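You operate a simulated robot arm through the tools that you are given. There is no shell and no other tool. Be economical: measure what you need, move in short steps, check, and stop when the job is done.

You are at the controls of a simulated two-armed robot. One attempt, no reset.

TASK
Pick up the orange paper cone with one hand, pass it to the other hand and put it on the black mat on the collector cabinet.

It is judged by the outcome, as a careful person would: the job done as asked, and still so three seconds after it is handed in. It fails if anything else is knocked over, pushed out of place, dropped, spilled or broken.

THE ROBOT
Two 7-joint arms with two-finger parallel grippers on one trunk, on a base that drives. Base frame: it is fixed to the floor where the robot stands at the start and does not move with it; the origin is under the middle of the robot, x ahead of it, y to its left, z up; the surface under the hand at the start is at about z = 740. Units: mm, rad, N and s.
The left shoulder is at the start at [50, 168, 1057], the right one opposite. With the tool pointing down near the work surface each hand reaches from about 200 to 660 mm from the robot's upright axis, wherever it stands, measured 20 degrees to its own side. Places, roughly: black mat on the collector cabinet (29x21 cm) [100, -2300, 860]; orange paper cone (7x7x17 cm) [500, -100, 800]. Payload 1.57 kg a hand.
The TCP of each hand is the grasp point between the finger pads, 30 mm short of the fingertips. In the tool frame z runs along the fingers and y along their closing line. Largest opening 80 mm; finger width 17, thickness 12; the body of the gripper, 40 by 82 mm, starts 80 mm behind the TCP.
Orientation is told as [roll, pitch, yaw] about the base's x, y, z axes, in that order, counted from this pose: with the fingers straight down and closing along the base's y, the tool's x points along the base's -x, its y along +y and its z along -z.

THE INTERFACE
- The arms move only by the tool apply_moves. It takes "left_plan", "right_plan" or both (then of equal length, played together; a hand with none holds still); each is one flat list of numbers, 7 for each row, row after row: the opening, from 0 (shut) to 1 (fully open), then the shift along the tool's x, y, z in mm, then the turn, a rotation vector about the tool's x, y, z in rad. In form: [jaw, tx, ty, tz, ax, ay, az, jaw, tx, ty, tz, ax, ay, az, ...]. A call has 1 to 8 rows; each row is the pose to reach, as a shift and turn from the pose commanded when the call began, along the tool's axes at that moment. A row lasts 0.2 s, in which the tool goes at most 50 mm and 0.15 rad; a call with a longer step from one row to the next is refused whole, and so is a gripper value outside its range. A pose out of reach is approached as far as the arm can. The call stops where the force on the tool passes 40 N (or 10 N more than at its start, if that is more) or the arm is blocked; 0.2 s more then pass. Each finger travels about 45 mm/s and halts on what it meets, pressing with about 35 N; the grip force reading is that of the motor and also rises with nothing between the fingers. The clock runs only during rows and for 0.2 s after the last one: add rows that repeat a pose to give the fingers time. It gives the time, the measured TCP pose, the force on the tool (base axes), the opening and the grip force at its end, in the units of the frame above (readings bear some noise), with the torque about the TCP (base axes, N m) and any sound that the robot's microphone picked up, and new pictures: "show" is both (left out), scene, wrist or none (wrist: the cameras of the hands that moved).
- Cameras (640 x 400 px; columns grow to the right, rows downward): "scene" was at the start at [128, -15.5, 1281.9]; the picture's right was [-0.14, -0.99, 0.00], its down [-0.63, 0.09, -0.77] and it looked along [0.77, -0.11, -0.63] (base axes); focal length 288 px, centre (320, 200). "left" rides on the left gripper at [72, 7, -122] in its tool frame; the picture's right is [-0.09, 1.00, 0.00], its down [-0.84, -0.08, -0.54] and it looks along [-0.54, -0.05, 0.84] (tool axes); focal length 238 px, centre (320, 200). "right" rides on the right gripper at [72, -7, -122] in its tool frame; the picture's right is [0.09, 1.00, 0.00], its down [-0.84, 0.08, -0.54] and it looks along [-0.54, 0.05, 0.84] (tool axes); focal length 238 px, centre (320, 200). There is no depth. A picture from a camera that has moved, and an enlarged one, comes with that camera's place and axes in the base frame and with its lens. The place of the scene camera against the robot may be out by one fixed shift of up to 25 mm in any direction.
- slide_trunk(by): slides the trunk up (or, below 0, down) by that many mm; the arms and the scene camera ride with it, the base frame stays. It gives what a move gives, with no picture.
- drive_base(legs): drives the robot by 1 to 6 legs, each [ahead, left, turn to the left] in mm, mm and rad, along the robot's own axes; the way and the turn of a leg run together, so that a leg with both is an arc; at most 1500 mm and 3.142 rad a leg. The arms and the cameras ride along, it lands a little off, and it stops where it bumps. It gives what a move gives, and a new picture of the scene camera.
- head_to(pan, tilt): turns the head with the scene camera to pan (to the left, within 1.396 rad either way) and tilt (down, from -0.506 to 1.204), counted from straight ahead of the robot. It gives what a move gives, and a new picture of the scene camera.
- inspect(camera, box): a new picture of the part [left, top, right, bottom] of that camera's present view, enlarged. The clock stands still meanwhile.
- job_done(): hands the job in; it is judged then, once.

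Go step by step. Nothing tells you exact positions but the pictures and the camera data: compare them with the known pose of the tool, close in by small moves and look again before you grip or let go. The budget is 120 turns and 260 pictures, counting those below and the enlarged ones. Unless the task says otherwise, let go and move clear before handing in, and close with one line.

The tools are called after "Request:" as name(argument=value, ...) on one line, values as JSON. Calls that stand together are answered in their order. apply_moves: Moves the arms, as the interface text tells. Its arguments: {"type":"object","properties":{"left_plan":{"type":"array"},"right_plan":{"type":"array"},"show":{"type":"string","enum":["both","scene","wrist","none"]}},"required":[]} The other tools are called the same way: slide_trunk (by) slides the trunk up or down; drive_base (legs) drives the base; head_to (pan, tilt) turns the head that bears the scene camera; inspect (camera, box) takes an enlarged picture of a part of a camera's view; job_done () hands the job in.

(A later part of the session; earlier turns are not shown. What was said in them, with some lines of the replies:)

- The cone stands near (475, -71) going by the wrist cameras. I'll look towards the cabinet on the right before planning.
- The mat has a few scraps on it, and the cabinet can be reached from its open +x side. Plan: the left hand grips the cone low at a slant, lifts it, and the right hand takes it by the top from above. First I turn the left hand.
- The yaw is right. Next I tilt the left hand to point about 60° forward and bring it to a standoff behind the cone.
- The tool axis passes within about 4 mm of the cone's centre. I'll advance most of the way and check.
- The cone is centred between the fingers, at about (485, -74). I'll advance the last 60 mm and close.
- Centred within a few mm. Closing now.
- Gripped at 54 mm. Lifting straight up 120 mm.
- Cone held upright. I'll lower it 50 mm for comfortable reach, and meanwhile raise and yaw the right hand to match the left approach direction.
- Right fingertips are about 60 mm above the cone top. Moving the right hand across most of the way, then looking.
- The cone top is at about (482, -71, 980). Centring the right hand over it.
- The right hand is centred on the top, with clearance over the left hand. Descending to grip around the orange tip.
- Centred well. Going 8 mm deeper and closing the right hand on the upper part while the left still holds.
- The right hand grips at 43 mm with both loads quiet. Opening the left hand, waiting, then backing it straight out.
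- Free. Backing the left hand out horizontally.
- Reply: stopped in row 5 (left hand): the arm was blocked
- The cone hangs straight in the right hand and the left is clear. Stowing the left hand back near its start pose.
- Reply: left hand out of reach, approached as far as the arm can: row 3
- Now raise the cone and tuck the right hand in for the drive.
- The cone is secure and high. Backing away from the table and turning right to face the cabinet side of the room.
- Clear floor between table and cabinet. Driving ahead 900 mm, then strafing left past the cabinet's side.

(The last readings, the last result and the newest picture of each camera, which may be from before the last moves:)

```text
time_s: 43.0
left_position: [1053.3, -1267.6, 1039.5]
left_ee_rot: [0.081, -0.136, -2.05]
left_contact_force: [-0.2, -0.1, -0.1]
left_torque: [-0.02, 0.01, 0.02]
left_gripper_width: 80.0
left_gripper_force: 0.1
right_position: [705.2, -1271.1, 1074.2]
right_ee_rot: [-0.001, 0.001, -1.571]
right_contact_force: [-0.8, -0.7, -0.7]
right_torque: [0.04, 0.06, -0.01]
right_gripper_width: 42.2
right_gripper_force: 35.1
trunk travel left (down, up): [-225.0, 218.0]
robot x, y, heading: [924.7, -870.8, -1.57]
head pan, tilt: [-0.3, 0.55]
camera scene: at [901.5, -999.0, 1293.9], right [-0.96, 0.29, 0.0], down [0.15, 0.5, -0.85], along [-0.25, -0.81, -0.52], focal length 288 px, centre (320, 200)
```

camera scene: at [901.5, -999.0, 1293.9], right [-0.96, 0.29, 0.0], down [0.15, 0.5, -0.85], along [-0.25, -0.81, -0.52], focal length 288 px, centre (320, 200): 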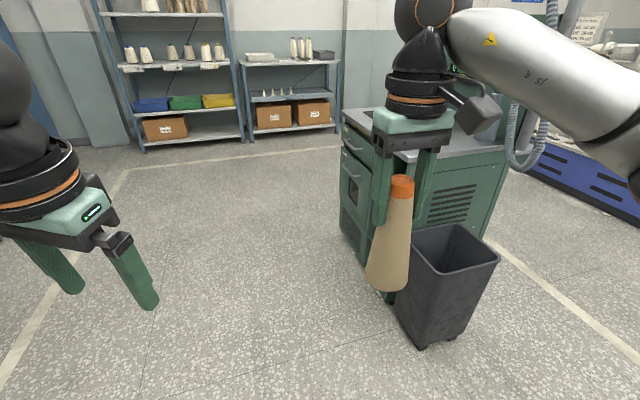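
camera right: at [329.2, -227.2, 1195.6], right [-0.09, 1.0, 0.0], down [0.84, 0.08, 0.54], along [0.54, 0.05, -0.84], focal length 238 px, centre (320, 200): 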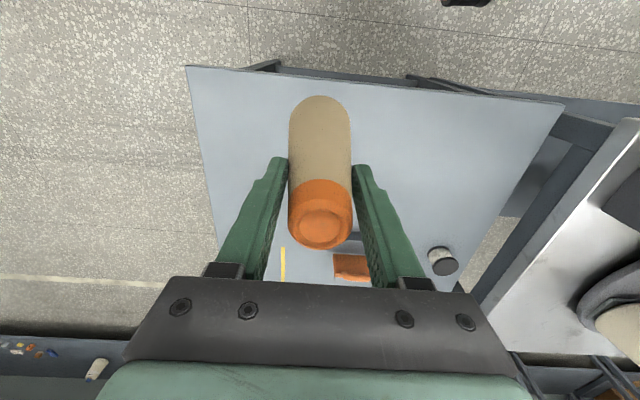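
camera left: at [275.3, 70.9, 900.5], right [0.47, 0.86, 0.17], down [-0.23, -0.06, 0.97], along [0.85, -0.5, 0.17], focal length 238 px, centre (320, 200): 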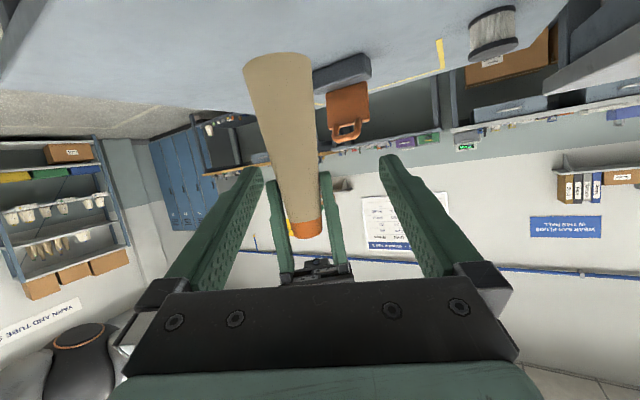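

Cabinet's near side is at about x = 280, mat near (80..100, -2350). Driving ahead along its side, then turning right to face it.

Request:
drive_base(legs=[[1500, 0, 0], [0, 0, -1.571]])

Request:
head_to(pan=0.0, tilt=0.6)

```text
time_s: 54.2
left_position: [513.3, -2493.8, 1039.3]
left_ee_rot: [0.083, -0.136, 2.651]
left_contact_force: [0.8, 0.1, -0.3]
left_torque: [0.03, 0.0, -0.01]
left_gripper_width: 80.1
left_gripper_force: 0.1
right_position: [515.4, -2145.9, 1074.6]
right_ee_rot: [-0.001, 0.0, 3.129]
right_contact_force: [-0.4, -0.4, -1.0]
right_torque: [0.01, -0.01, -0.02]
right_gripper_width: 42.5
right_gripper_force: 35.3
trunk travel left (down, up): [-225.0, 218.0]
robot x, y, heading: [912.1, -2367.8, 3.133]
head pan, tilt: [-0.3, 0.55]
camera scene: at [791.1, -2345.0, 1293.9], right [0.31, 0.95, 0.0], down [0.5, -0.16, -0.85], along [-0.81, 0.26, -0.52], focal length 288 px, centre (320, 200)
```

scene: 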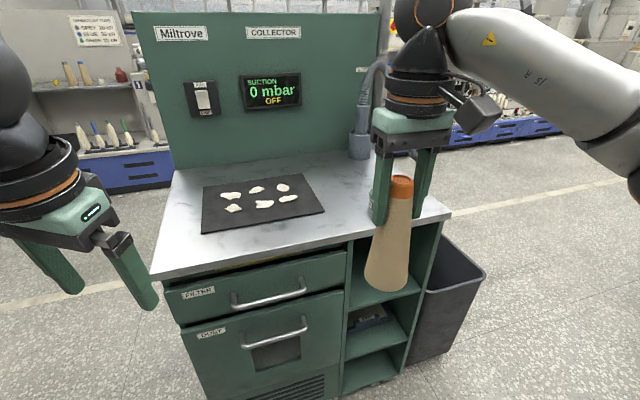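

```text
time_s: 55.0
left_position: [513.3, -2493.7, 1039.0]
left_ee_rot: [0.082, -0.137, 2.649]
left_contact_force: [0.4, 0.3, 0.8]
left_torque: [0.02, -0.04, 0.01]
left_gripper_width: 80.1
left_gripper_force: 0.0
right_position: [514.6, -2146.0, 1074.4]
right_ee_rot: [-0.001, 0.0, 3.127]
right_contact_force: [-0.4, 0.4, -0.1]
right_torque: [0.02, -0.02, 0.01]
right_gripper_width: 42.2
right_gripper_force: 35.3
trunk travel left (down, up): [-225.0, 218.0]
robot x, y, heading: [911.4, -2371.4, 3.128]
head pan, tilt: [0.0, 0.6]
camera scene: at [788.2, -2371.5, 1289.4], right [0.01, 1.0, 0.0], down [0.56, -0.01, -0.83], along [-0.83, 0.01, -0.56], focal length 288 px, centre (320, 200)
```

scene: 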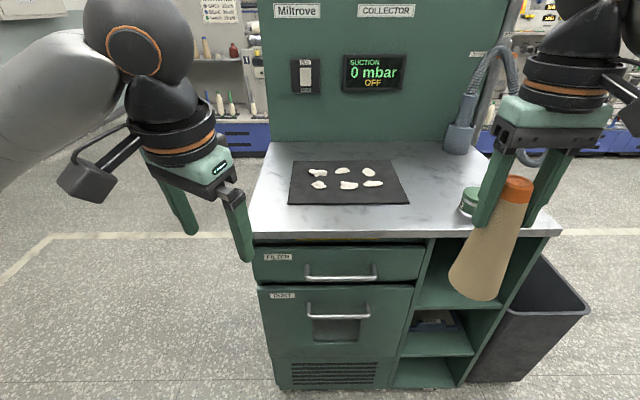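

I now face the cabinet with the mat in full view; it carries six scraps. Enlarging to find free mat area.

Request:
inspect(camera="scene", box=[260, 140, 420, 240])

Request:
inspect(camera="right", box=[0, 0, 640, 400])

Request:
inspect(camera="left", box=[0, 0, 640, 400])

```text
4.00 times, centred on (340, 190) of scene
camera zoom: at [788.2, -2371.5, 1289.4], right [0.01, 1.0, 0.0], down [0.56, -0.01, -0.83], along [-0.83, 0.01, -0.56], focal length 1153 px, centre (240, 240)
```

zoom: 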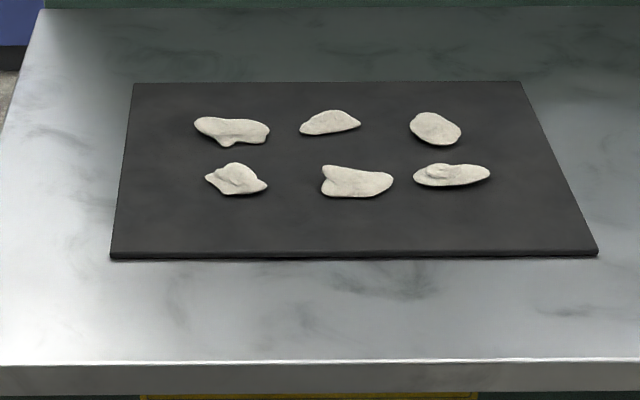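

```text
1.00 times, centred on (320, 200) of right (not enlarged: the box is as wide or as high as the picture)
camera zoom: at [588.7, -2140.6, 1195.5], right [0.08, -1.0, 0.0], down [-0.84, -0.07, 0.54], along [-0.54, -0.04, -0.84], focal length 238 px, centre (320, 200)
```

zoom: 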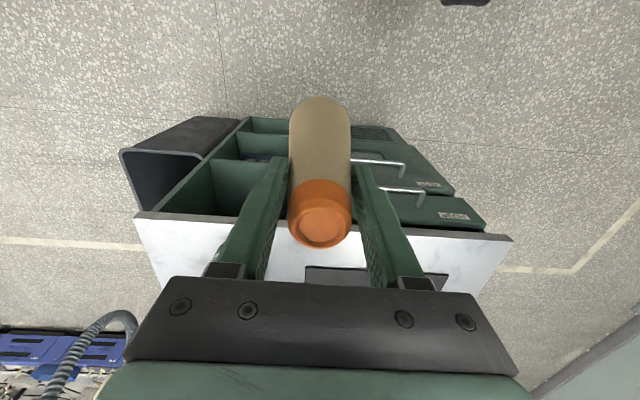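

```text
1.00 times, centred on (320, 200) of left (not enlarged: the box is as wide or as high as the picture)
camera zoom: at [590.6, -2532.6, 1150.4], right [-0.54, -0.84, 0.09], down [-0.61, 0.46, 0.64], along [-0.58, 0.29, -0.76], focal length 238 px, centre (320, 200)
```

zoom: 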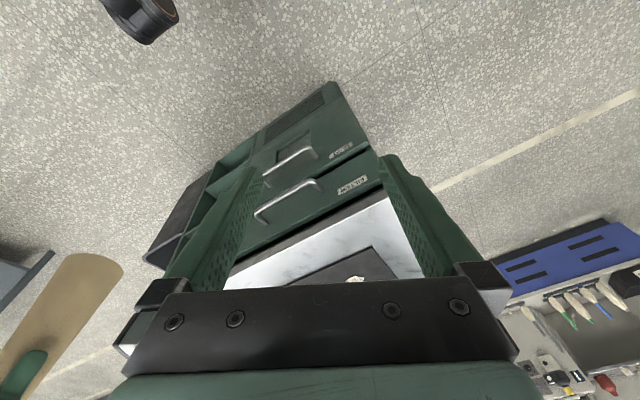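

Free spot: the mat corner nearest me on the right, with about a 60 mm clear strip. The surface looks to be around z 900, so I raise the trunk for clearance before driving closer.

Request:
slide_trunk(by=120)

Request:
drive_base(legs=[[165, 0, 0.01]])

Request:
head_to(pan=-0.3, tilt=0.8)

Request:
inspect(camera="right", box=[0, 0, 640, 400])

```text
time_s: 56.5
left_position: [512.6, -2494.0, 1159.0]
left_ee_rot: [0.082, -0.136, 2.654]
left_contact_force: [0.3, 1.0, -0.3]
left_torque: [-0.01, 0.0, 0.02]
left_gripper_width: 80.2
left_gripper_force: 0.0
right_position: [515.2, -2145.5, 1193.8]
right_ee_rot: [-0.001, 0.001, 3.131]
right_contact_force: [0.0, -1.0, 0.0]
right_torque: [-0.02, 0.02, -0.02]
right_gripper_width: 42.2
right_gripper_force: 35.1
trunk travel left (down, up): [-345.0, 98.0]
robot x, y, heading: [914.1, -2366.5, 3.134]
head pan, tilt: [0.0, 0.6]
```

```text
time_s: 58.0
left_position: [352.0, -2496.8, 1158.7]
left_ee_rot: [0.081, -0.135, 2.659]
left_contact_force: [-0.9, -0.7, 0.5]
left_torque: [-0.01, -0.05, 0.01]
left_gripper_width: 79.9
left_gripper_force: 0.0
right_position: [350.3, -2146.9, 1194.6]
right_ee_rot: [0.0, 0.001, 3.138]
right_contact_force: [-0.5, -0.2, -0.9]
right_torque: [-0.01, -0.02, 0.0]
right_gripper_width: 42.1
right_gripper_force: 35.3
trunk travel left (down, up): [-345.0, 98.0]
robot x, y, heading: [754.0, -2365.0, 3.141]
head pan, tilt: [0.0, 0.6]
camera scene: at [625.0, -2371.5, 1409.3], right [0.0, 1.0, 0.0], down [0.57, 0.0, -0.82], along [-0.82, 0.0, -0.57], focal length 288 px, centre (320, 200)
```

scene: 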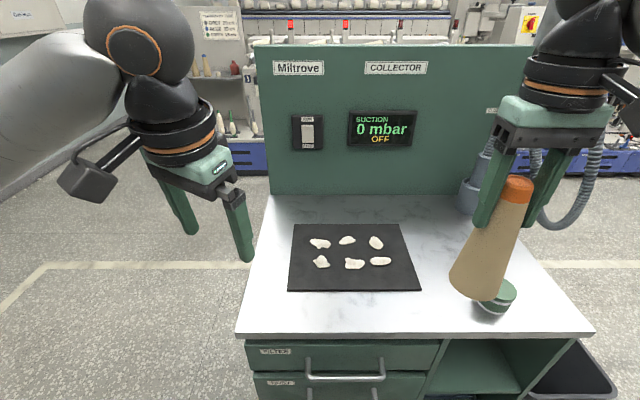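

```text
time_s: 58.8
left_position: [350.9, -2496.5, 1158.6]
left_ee_rot: [0.08, -0.137, 2.66]
left_contact_force: [0.6, 1.0, -0.1]
left_torque: [0.01, -0.01, 0.0]
left_gripper_width: 79.9
left_gripper_force: 0.0
right_position: [351.6, -2147.9, 1195.3]
right_ee_rot: [0.001, -0.001, 3.138]
right_contact_force: [-0.2, 0.0, 0.0]
right_torque: [-0.02, -0.02, -0.02]
right_gripper_width: 42.1
right_gripper_force: 34.9
trunk travel left (down, up): [-345.0, 98.0]
robot x, y, heading: [749.1, -2368.7, 3.136]
head pan, tilt: [-0.3, 0.799]
camera scene: at [637.2, -2347.7, 1392.6], right [0.3, 0.95, 0.0], down [0.68, -0.21, -0.7], along [-0.67, 0.21, -0.72], focal length 288 px, centre (320, 200)
```

scene: 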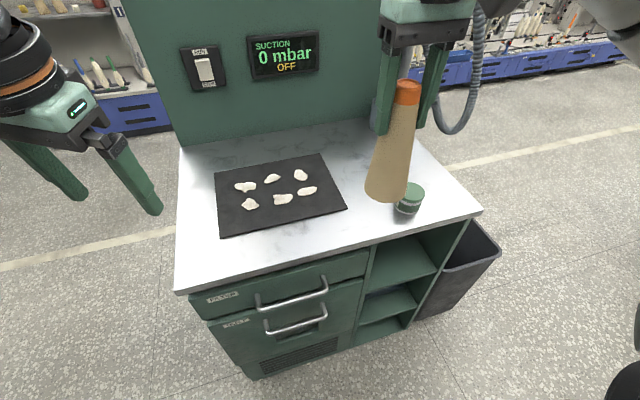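

```text
1.00 times, centred on (320, 200) of right (not enlarged: the box is as wide or as high as the picture)
camera zoom: at [424.4, -2142.2, 1315.6], right [0.09, -1.0, 0.0], down [-0.84, -0.07, 0.54], along [-0.54, -0.05, -0.84], focal length 238 px, centre (320, 200)
```

zoom: 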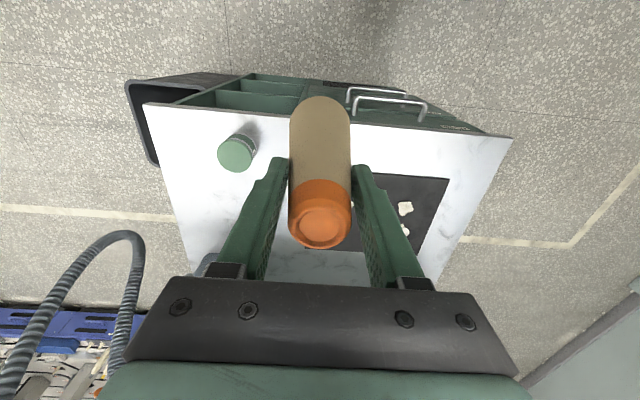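

Raised and closer. The free corner is near x≈240, y≈-2130. Moving the cone over that corner, still about 75 mm above, to look.

Request:
apply_moves(right_plan=[0.25, -30, 6, 0, 0, 0, 0, 0.25, -60, 12, 15, 0, 0, 0, 0.25, -90, 20, 35, 0, 0, 0, 0.25, -115, 26, 60, 0, 0, 0, 0.25, -136, 30, 85, 0, 0, 0])

Request:
inspect(camera="scene", box=[200, 100, 400, 260])

```text
time_s: 60.0
left_position: [351.6, -2496.9, 1160.4]
left_ee_rot: [0.081, -0.134, 2.661]
left_contact_force: [0.5, 0.5, 0.2]
left_torque: [0.02, -0.02, -0.03]
left_gripper_width: 79.9
left_gripper_force: 0.0
right_position: [214.0, -2178.2, 1109.4]
right_ee_rot: [0.002, -0.002, 3.137]
right_contact_force: [1.3, 0.0, -0.8]
right_torque: [-0.02, -0.04, -0.05]
right_gripper_width: 42.1
right_gripper_force: 34.8
trunk travel left (down, up): [-345.0, 98.0]
robot x, y, heading: [750.3, -2370.5, 3.134]
head pan, tilt: [-0.3, 0.799]
camera scene: at [636.8, -2347.8, 1392.5], right [0.3, 0.95, 0.0], down [0.68, -0.21, -0.7], along [-0.67, 0.21, -0.72], focal length 288 px, centre (320, 200)
camera right: at [286.8, -2172.7, 1230.9], right [0.09, -1.0, 0.0], down [-0.84, -0.07, 0.54], along [-0.54, -0.05, -0.84], focal length 238 px, centre (320, 200)
```

scene: 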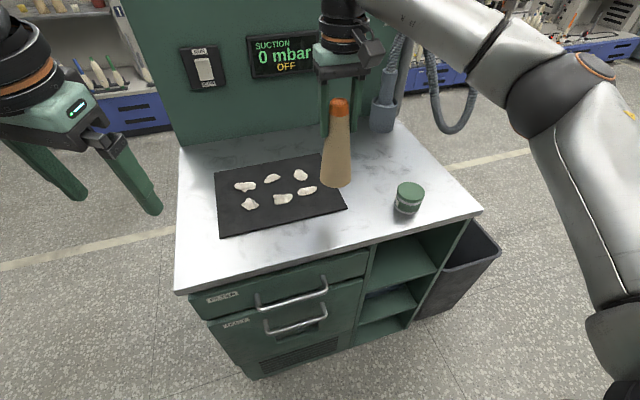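
right: 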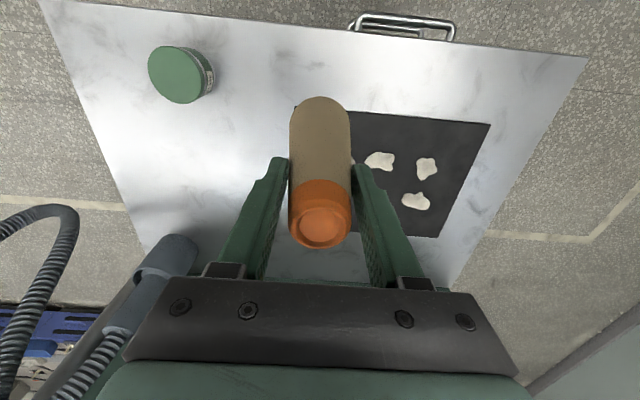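

```text
2.50 times, centred on (300, 180) of scene
camera zoom: at [636.8, -2347.8, 1392.5], right [0.3, 0.95, 0.0], down [0.68, -0.21, -0.7], along [-0.67, 0.21, -0.72], focal length 721 px, centre (370, 250)
```

zoom: 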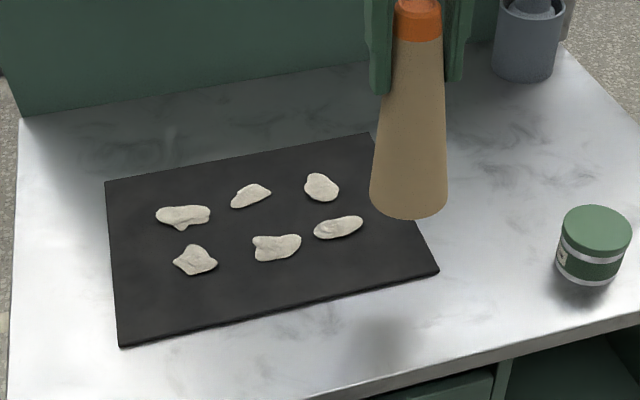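

Wrist view gives the mat corner at about (212, -2145) and surface z≈873. The target cone centre is (172, -2186). Moving there and lowering part way.

Request:
apply_moves(right_plan=[0.25, -22, 4, 0, 0, 0, 0, 0.25, -42, 8, 15, 0, 0, 0, 0.25, -42, 8, 40, 0, 0, 0, 0.25, -42, 8, 60, 0, 0, 0])

Request:
inspect(camera="scene", box=[240, 130, 400, 230])

Request:
inspect(camera="right", box=[240, 20, 480, 170])

```text
time_s: 61.0
left_position: [350.2, -2496.6, 1159.6]
left_ee_rot: [0.082, -0.136, 2.661]
left_contact_force: [-0.6, -0.4, 0.1]
left_torque: [-0.03, 0.0, 0.01]
left_gripper_width: 80.1
left_gripper_force: 0.1
right_position: [172.6, -2186.0, 1048.7]
right_ee_rot: [-0.001, 0.0, 3.138]
right_contact_force: [0.5, -0.4, -0.8]
right_torque: [-0.03, 0.01, 0.01]
right_gripper_width: 41.9
right_gripper_force: 35.2
trunk travel left (down, up): [-345.0, 98.0]
robot x, y, heading: [751.7, -2371.1, 3.138]
head pan, tilt: [-0.3, 0.799]
camera scene: at [637.1, -2347.7, 1392.5], right [0.3, 0.95, 0.0], down [0.68, -0.21, -0.7], along [-0.67, 0.21, -0.72], focal length 288 px, centre (320, 200)
camera right: at [246.0, -2180.3, 1170.2], right [0.09, -1.0, 0.0], down [-0.84, -0.07, 0.54], along [-0.54, -0.05, -0.84], focal length 238 px, centre (320, 200)
```

scene: 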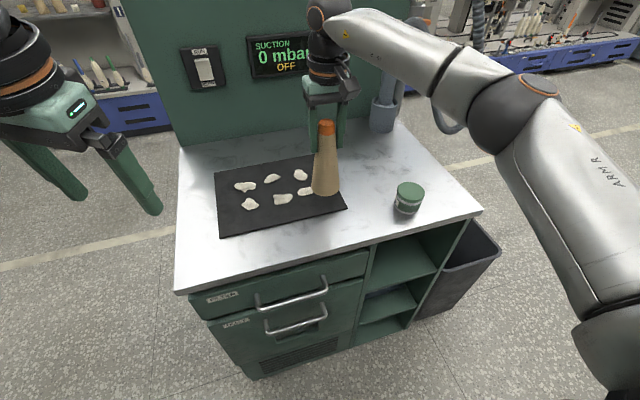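
right: 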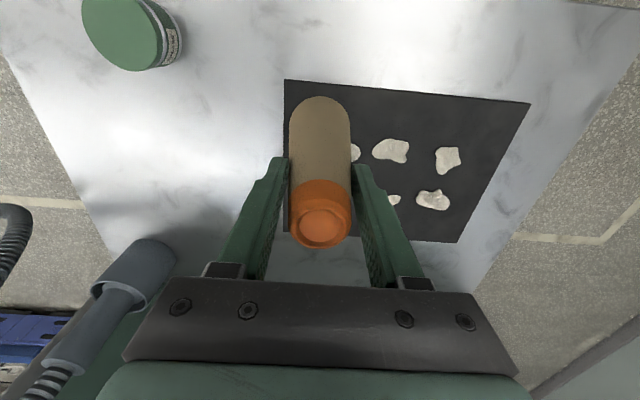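

```text
4.00 times, centred on (320, 180) of scene
camera zoom: at [637.1, -2347.7, 1392.5], right [0.3, 0.95, 0.0], down [0.68, -0.21, -0.7], along [-0.67, 0.21, -0.72], focal length 1153 px, centre (320, 280)
```

zoom: 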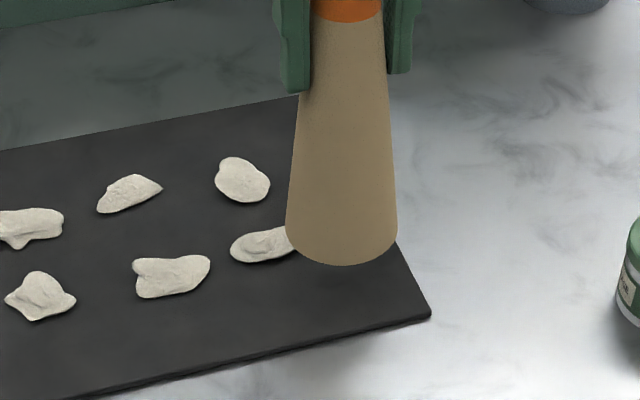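

```text
2.67 times, centred on (360, 95) of right
camera zoom: at [246.0, -2180.3, 1170.2], right [0.09, -1.0, 0.0], down [-0.84, -0.07, 0.54], along [-0.54, -0.05, -0.84], focal length 636 px, centre (213, 480)
```

zoom: 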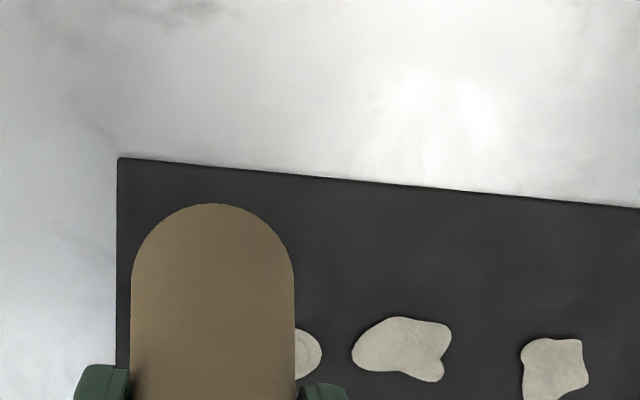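

Margins look balanced: about 6–7 mm to the mat edges and 8–9 mm to the scraps. Lowering straight down 32 mm.

Request:
apply_moves(right_plan=[0.25, 0, 0.5, 12, 0, 0, 0, 0.25, 0, 0.5, 24, 0, 0, 0, 0.25, 0, 0.5, 32, 0, 0, 0])

Request:
inspect(camera="scene", box=[240, 130, 400, 230])

Request:
inspect(camera="right", box=[240, 20, 480, 170])

```text
time_s: 61.8
left_position: [351.2, -2496.6, 1158.5]
left_ee_rot: [0.081, -0.135, 2.659]
left_contact_force: [0.3, -0.6, -0.2]
left_torque: [-0.02, 0.01, 0.0]
left_gripper_width: 80.0
left_gripper_force: 0.0
right_position: [171.6, -2185.9, 1018.0]
right_ee_rot: [0.001, -0.001, 3.138]
right_contact_force: [-0.4, -0.7, 0.1]
right_torque: [0.05, 0.01, 0.0]
right_gripper_width: 42.0
right_gripper_force: 35.3
trunk travel left (down, up): [-345.0, 98.0]
robot x, y, heading: [749.8, -2366.5, 3.138]
head pan, tilt: [-0.3, 0.799]
camera scene: at [637.2, -2347.6, 1392.5], right [0.3, 0.95, 0.0], down [0.68, -0.21, -0.7], along [-0.67, 0.21, -0.72], focal length 288 px, centre (320, 200)
camera right: at [246.1, -2180.4, 1138.3], right [0.09, -1.0, 0.0], down [-0.84, -0.07, 0.54], along [-0.54, -0.05, -0.84], focal length 238 px, centre (320, 200)
```

scene: 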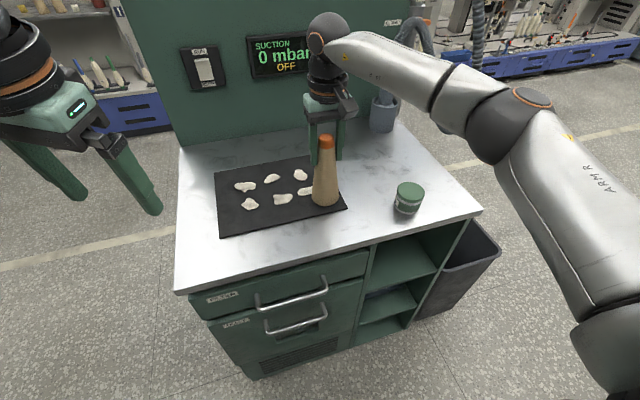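
right: 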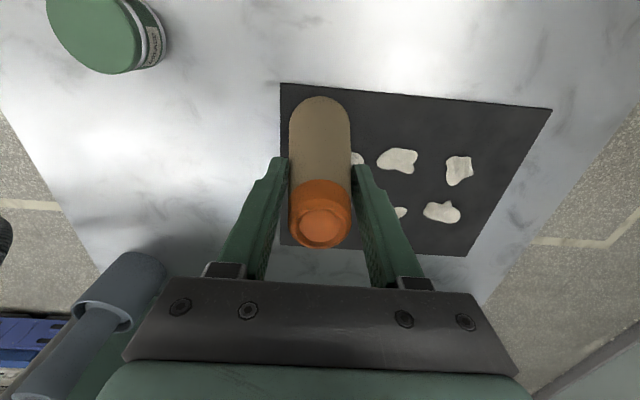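

```text
4.00 times, centred on (320, 180) of scene
camera zoom: at [637.2, -2347.6, 1392.5], right [0.3, 0.95, 0.0], down [0.68, -0.21, -0.7], along [-0.67, 0.21, -0.72], focal length 1153 px, centre (320, 280)
```

zoom: 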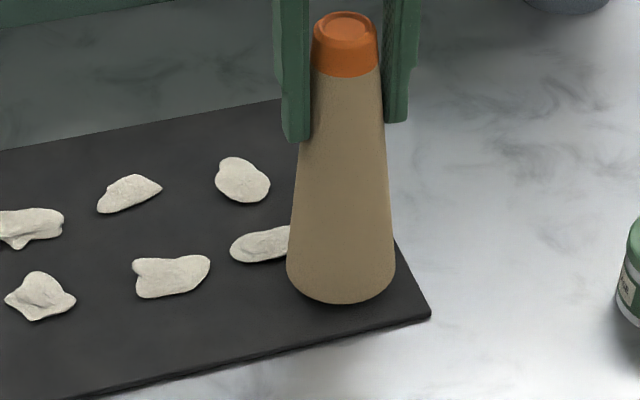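

```text
2.67 times, centred on (360, 95) of right
camera zoom: at [246.1, -2180.4, 1138.3], right [0.09, -1.0, 0.0], down [-0.84, -0.07, 0.54], along [-0.54, -0.05, -0.84], focal length 636 px, centre (213, 480)
```

zoom: 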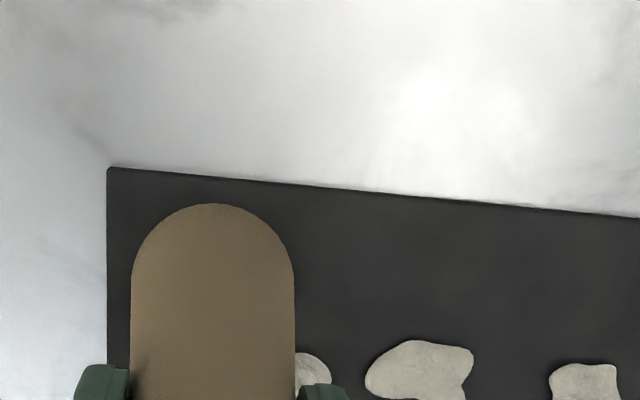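

Margins are good, with a few mm left to go. Lowering slowly and watching force.

Request:
apply_moves(right_plan=[0.25, 0, 0, 3, 0, 0, 0, 0.25, 0, 0, 6, 0, 0, 0], show="none")

Request:
inspect(camera="scene", box=[280, 160, 360, 220])

```text
time_s: 62.4
left_position: [351.7, -2495.9, 1159.8]
left_ee_rot: [0.082, -0.136, 2.66]
left_contact_force: [0.3, 0.7, 0.8]
left_torque: [-0.03, -0.03, 0.01]
left_gripper_width: 79.9
left_gripper_force: 0.0
right_position: [173.0, -2185.8, 1011.8]
right_ee_rot: [0.0, -0.001, 3.138]
right_contact_force: [-0.1, 0.3, -0.4]
right_torque: [-0.01, 0.0, 0.0]
right_gripper_width: 42.0
right_gripper_force: 34.7
trunk travel left (down, up): [-345.0, 98.0]
robot x, y, heading: [749.3, -2366.9, 3.136]
head pan, tilt: [-0.3, 0.799]
```

```text
6.67 times, centred on (320, 190) of scene
camera zoom: at [637.2, -2347.7, 1392.5], right [0.3, 0.95, 0.0], down [0.68, -0.21, -0.7], along [-0.67, 0.21, -0.72], focal length 1922 px, centre (320, 267)
```

zoom: 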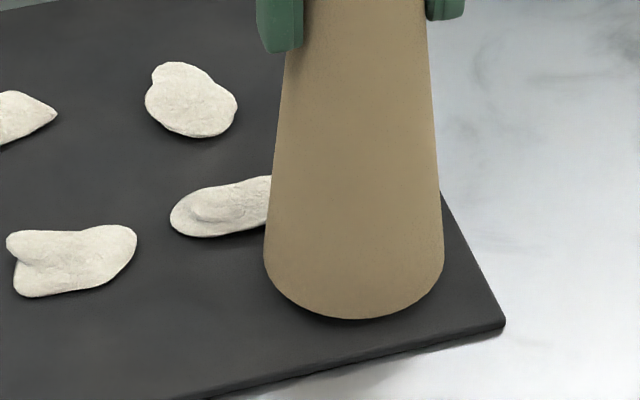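

Still just off the mat with a contact shadow tightening. Continuing in 1.5 mm rows.

Request:
apply_moves(right_plan=[0.25, 0, 0, 1.5, 0, 0, 0, 0.25, 0, 0, 3, 0, 0, 0], show="none")

Request:
inspect(camera="scene", box=[280, 160, 360, 220])

```text
time_s: 63.0
left_position: [351.5, -2496.9, 1159.2]
left_ee_rot: [0.082, -0.134, 2.66]
left_contact_force: [0.0, 0.6, 0.2]
left_torque: [0.03, 0.01, 0.0]
left_gripper_width: 80.2
left_gripper_force: 0.2
right_position: [173.0, -2185.8, 1008.9]
right_ee_rot: [0.001, -0.001, 3.138]
right_contact_force: [-0.4, -0.5, -0.3]
right_torque: [0.04, 0.0, -0.02]
right_gripper_width: 42.2
right_gripper_force: 35.6
trunk travel left (down, up): [-345.0, 98.0]
robot x, y, heading: [752.1, -2368.4, 3.135]
head pan, tilt: [-0.3, 0.799]
```

```text
6.67 times, centred on (320, 190) of scene
camera zoom: at [637.2, -2347.7, 1392.5], right [0.3, 0.95, 0.0], down [0.68, -0.21, -0.7], along [-0.67, 0.21, -0.72], focal length 1922 px, centre (320, 267)
```

zoom: 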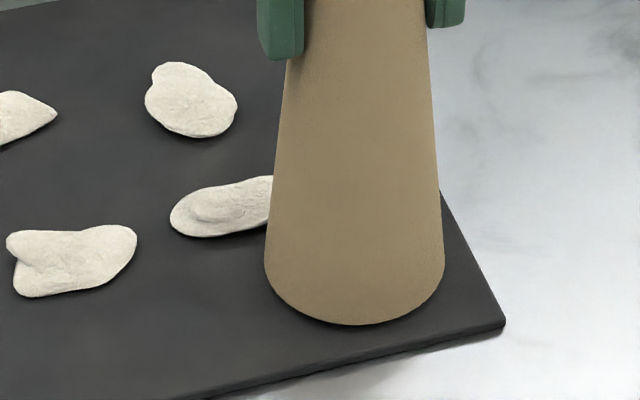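

Request:
apply_moves(right_plan=[0.25, 0, 0, 1, 0, 0, 0, 0.25, 0, 0, 2, 0, 0, 0], show="none")

Request:
inspect(camera="scene", box=[280, 160, 360, 220])

```text
time_s: 63.6
left_position: [351.7, -2496.2, 1158.0]
left_ee_rot: [0.083, -0.135, 2.66]
left_contact_force: [0.8, -0.4, -0.2]
left_torque: [0.0, -0.04, -0.01]
left_gripper_width: 79.8
left_gripper_force: 0.0
right_position: [173.0, -2186.0, 1005.5]
right_ee_rot: [0.0, 0.001, 3.14]
right_contact_force: [0.3, 0.6, -0.6]
right_torque: [0.02, -0.01, 0.05]
right_gripper_width: 41.9
right_gripper_force: 35.1
trunk travel left (down, up): [-345.0, 98.0]
robot x, y, heading: [747.0, -2368.1, 3.14]
head pan, tilt: [-0.3, 0.799]
```

```text
6.67 times, centred on (320, 190) of scene
camera zoom: at [637.2, -2347.7, 1392.5], right [0.3, 0.95, 0.0], down [0.68, -0.21, -0.7], along [-0.67, 0.21, -0.72], focal length 1922 px, centre (320, 267)
```

zoom: 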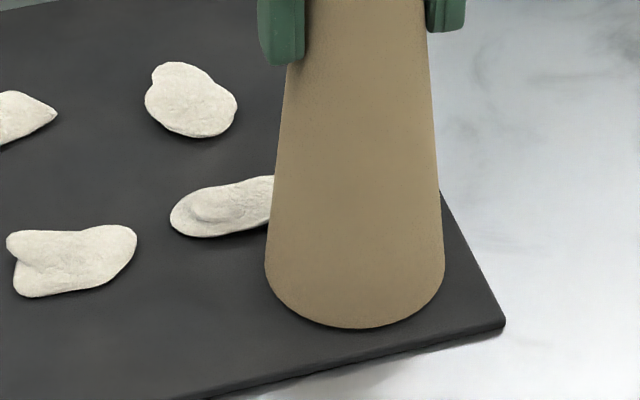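

Request:
apply_moves(right_plan=[0.25, 0, 0, 0.8, 0, 0, 0, 0.25, 0, 0, 1.6, 0, 0, 0, 0.25, 0, 0, 2.4, 0, 0, 0], show="none")

Request:
inspect(camera="scene", box=[280, 160, 360, 220])

```text
time_s: 64.4
left_position: [351.6, -2496.2, 1160.1]
left_ee_rot: [0.083, -0.135, 2.66]
left_contact_force: [0.7, -1.1, 0.0]
left_torque: [0.02, 0.0, -0.03]
left_gripper_width: 79.8
left_gripper_force: 0.0
right_position: [173.0, -2185.9, 1004.0]
right_ee_rot: [-0.001, 0.0, 3.139]
right_contact_force: [0.6, 0.2, -0.5]
right_torque: [-0.03, 0.02, 0.01]
right_gripper_width: 41.8
right_gripper_force: 35.1
trunk travel left (down, up): [-345.0, 98.0]
robot x, y, heading: [748.4, -2365.3, 3.141]
head pan, tilt: [-0.3, 0.799]
```

```text
6.67 times, centred on (320, 190) of scene
camera zoom: at [637.2, -2347.7, 1392.5], right [0.3, 0.95, 0.0], down [0.68, -0.21, -0.7], along [-0.67, 0.21, -0.72], focal length 1922 px, centre (320, 267)
```

zoom: 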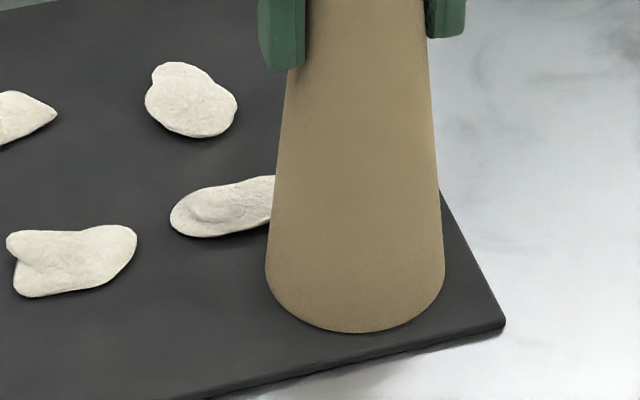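

Request:
apply_moves(right_plan=[0.25, 0, 0, 0.8, 0, 0, 0, 0.25, 0, 0, 1.6, 0, 0, 0, 0.25, 0, 0, 2.4, 0, 0, 0, 0.25, 0, 0, 3, 0, 0, 0], show="none")

Request:
inspect(camera="scene", box=[280, 160, 360, 220])

Request:
inspect(camera="right", box=[240, 20, 480, 170])

```text
time_s: 65.4
left_position: [352.7, -2497.5, 1160.0]
left_ee_rot: [0.081, -0.139, 2.66]
left_contact_force: [0.1, 0.1, -0.5]
left_torque: [0.0, -0.02, 0.01]
left_gripper_width: 80.1
left_gripper_force: 0.1
right_position: [173.4, -2185.3, 1004.0]
right_ee_rot: [0.0, -0.002, 3.139]
right_contact_force: [-0.4, 0.1, 10.7]
right_torque: [0.08, -0.22, 0.02]
right_gripper_width: 42.2
right_gripper_force: 35.3
trunk travel left (down, up): [-345.0, 98.0]
robot x, y, heading: [754.7, -2368.4, 3.136]
head pan, tilt: [-0.3, 0.799]
```

```text
6.67 times, centred on (320, 190) of scene
camera zoom: at [638.2, -2348.0, 1392.8], right [0.3, 0.95, 0.0], down [0.68, -0.21, -0.7], along [-0.67, 0.21, -0.72], focal length 1922 px, centre (320, 267)
```

zoom: 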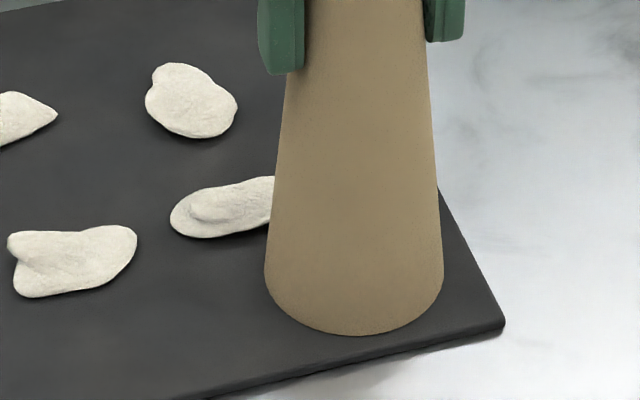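

```text
2.67 times, centred on (360, 95) of right
camera zoom: at [247.2, -2180.3, 1123.9], right [0.09, -1.0, 0.0], down [-0.83, -0.07, 0.55], along [-0.54, -0.05, -0.84], focal length 636 px, centre (213, 480)
```

zoom: 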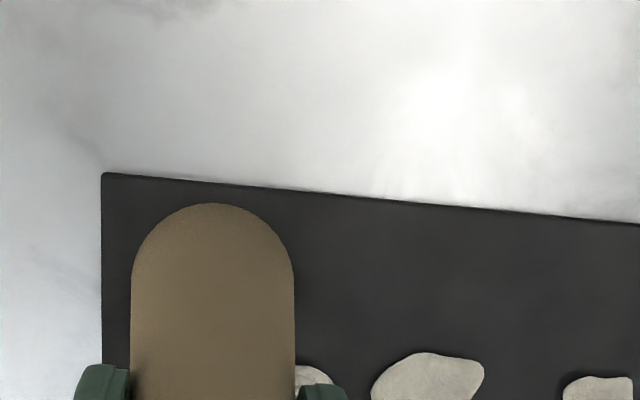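

Contact: 10.7 N upward, so the cone is on the mat. I'll ease back 2 mm of pressure and open.

Request:
apply_moves(right_plan=[0.25, 0, 0, -2, 0, 0, 0, 0.25, 0, 0, -2, 0, 0, 0], show="none")

```text
time_s: 66.0
left_position: [352.4, -2496.5, 1158.8]
left_ee_rot: [0.081, -0.136, 2.66]
left_contact_force: [-0.7, 0.8, 0.1]
left_torque: [-0.02, 0.01, 0.01]
left_gripper_width: 80.2
left_gripper_force: 0.1
right_position: [173.1, -2185.5, 1002.4]
right_ee_rot: [0.0, -0.002, 3.139]
right_contact_force: [-2.9, -1.5, 4.6]
right_torque: [-0.09, 0.27, 0.02]
right_gripper_width: 42.1
right_gripper_force: 34.9
trunk travel left (down, up): [-345.0, 98.0]
robot x, y, heading: [747.8, -2368.0, 3.135]
head pan, tilt: [-0.3, 0.799]
```

Request:
apply_moves(right_plan=[0.6, 0, 0, 0, 0, 0, 0, 0.8, 0, 0, 0, 0, 0, 0, 1, 0, 0, 0, 0, 0, 0, 1, 0, 0, 0, 0, 0, 0, 1, 0, 0, 0, 0, 0, 0])

Request:
inspect(camera="scene", box=[240, 130, 400, 230])

```text
time_s: 67.2
left_position: [352.0, -2497.4, 1159.4]
left_ee_rot: [0.081, -0.137, 2.659]
left_contact_force: [0.0, -0.2, -0.4]
left_torque: [0.0, -0.01, 0.01]
left_gripper_width: 80.2
left_gripper_force: 0.1
right_position: [173.2, -2185.9, 1002.6]
right_ee_rot: [-0.001, 0.0, 3.138]
right_contact_force: [-0.2, 0.2, 0.1]
right_torque: [0.02, -0.02, -0.01]
right_gripper_width: 80.0
right_gripper_force: 0.1
trunk travel left (down, up): [-345.0, 98.0]
robot x, y, heading: [752.4, -2367.6, 3.137]
head pan, tilt: [-0.3, 0.799]
camera scene: at [637.3, -2347.7, 1392.5], right [0.3, 0.95, 0.0], down [0.68, -0.21, -0.7], along [-0.67, 0.21, -0.72], focal length 288 px, centre (320, 200)
camera right: at [246.5, -2180.1, 1124.3], right [0.09, -1.0, 0.0], down [-0.84, -0.07, 0.54], along [-0.54, -0.05, -0.84], focal length 238 px, centre (320, 200)
```

scene: 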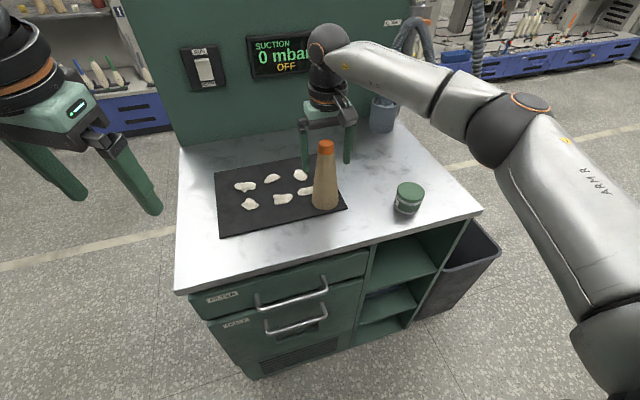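
right: 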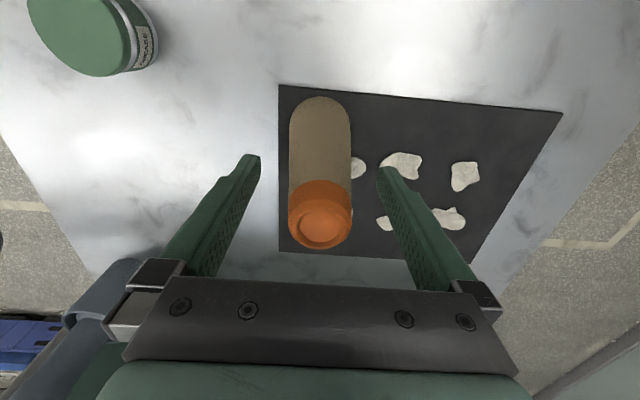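

```text
4.00 times, centred on (320, 180) of scene
camera zoom: at [637.3, -2347.7, 1392.5], right [0.3, 0.95, 0.0], down [0.68, -0.21, -0.7], along [-0.67, 0.21, -0.72], focal length 1153 px, centre (320, 280)
```

zoom: 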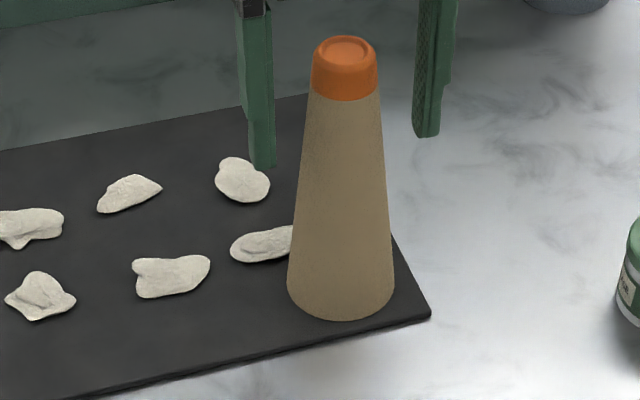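

The cone stands free on the mat, clear of the scraps. Raising the open hand straight up.

Request:
apply_moves(right_plan=[1, 0, 0, -20, 0, 0, 0, 1, 0, 0, -50, 0, 0, 0, 1, 0, 0, -85, 0, 0, 0, 1, 0, 0, -115, 0, 0, 0, 1, 40, 0, -130, 0, 0, 0, 1, 80, 0, -130, 0, 0, 0])

Request:
inspect(camera="scene", box=[200, 110, 440, 260])

```text
time_s: 68.6
left_position: [353.0, -2496.5, 1159.6]
left_ee_rot: [0.083, -0.137, 2.661]
left_contact_force: [0.4, 0.7, -0.2]
left_torque: [-0.02, -0.01, -0.01]
left_gripper_width: 80.2
left_gripper_force: 0.0
right_position: [254.7, -2185.1, 1131.3]
right_ee_rot: [0.001, 0.001, 3.136]
right_contact_force: [-0.3, -0.2, 0.3]
right_torque: [0.01, 0.0, 0.03]
right_gripper_width: 80.0
right_gripper_force: 0.1
trunk travel left (down, up): [-345.0, 98.0]
robot x, y, heading: [752.1, -2365.3, 3.136]
head pan, tilt: [-0.3, 0.799]
camera scene: at [637.6, -2347.5, 1392.6], right [0.3, 0.95, 0.0], down [0.68, -0.21, -0.7], along [-0.67, 0.21, -0.72], focal length 288 px, centre (320, 200)
camera right: at [327.3, -2179.5, 1253.6], right [0.09, -1.0, 0.0], down [-0.84, -0.07, 0.54], along [-0.54, -0.05, -0.84], focal length 238 px, centre (320, 200)
```

scene: 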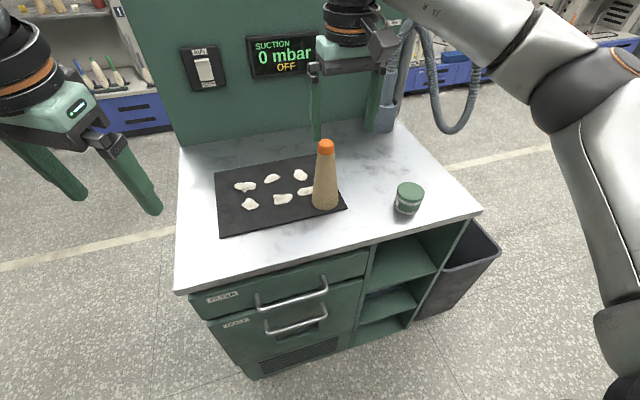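
right: 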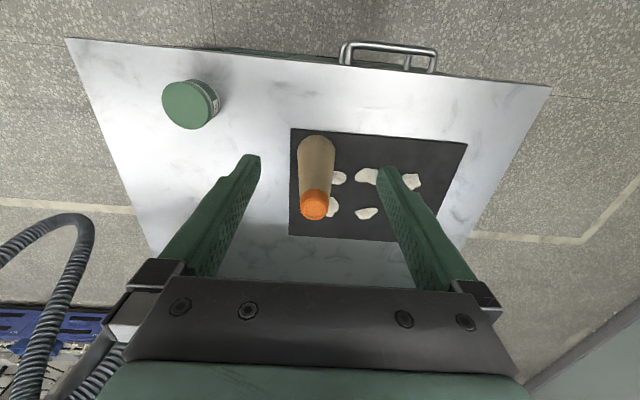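

```text
2.67 times, centred on (320, 185) of scene
camera zoom: at [637.6, -2347.5, 1392.6], right [0.3, 0.95, 0.0], down [0.68, -0.21, -0.7], along [-0.67, 0.21, -0.72], focal length 769 px, centre (320, 240)
```

zoom: 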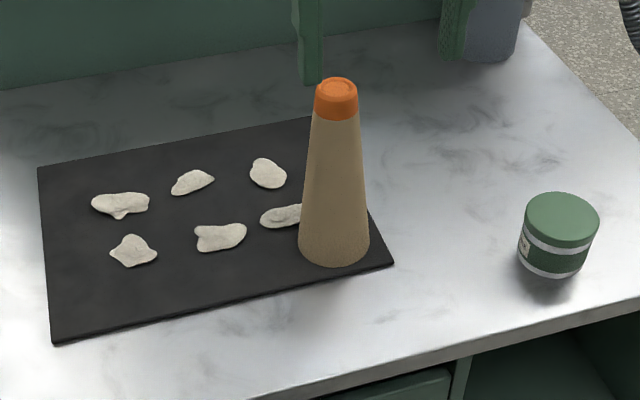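

The cone stands upright on the mat, nothing else has moved and both hands are clear, so I'm handing in.

Request:
job_done()

```text
The job is handed in.
```

I picked up the orange paper cone with the left hand, passed it to the right hand in the air, and stood it upright on the black mat on the collector cabinet. It sits on a free corner of the mat, and the last pictures show the scraps and the green can still in place.
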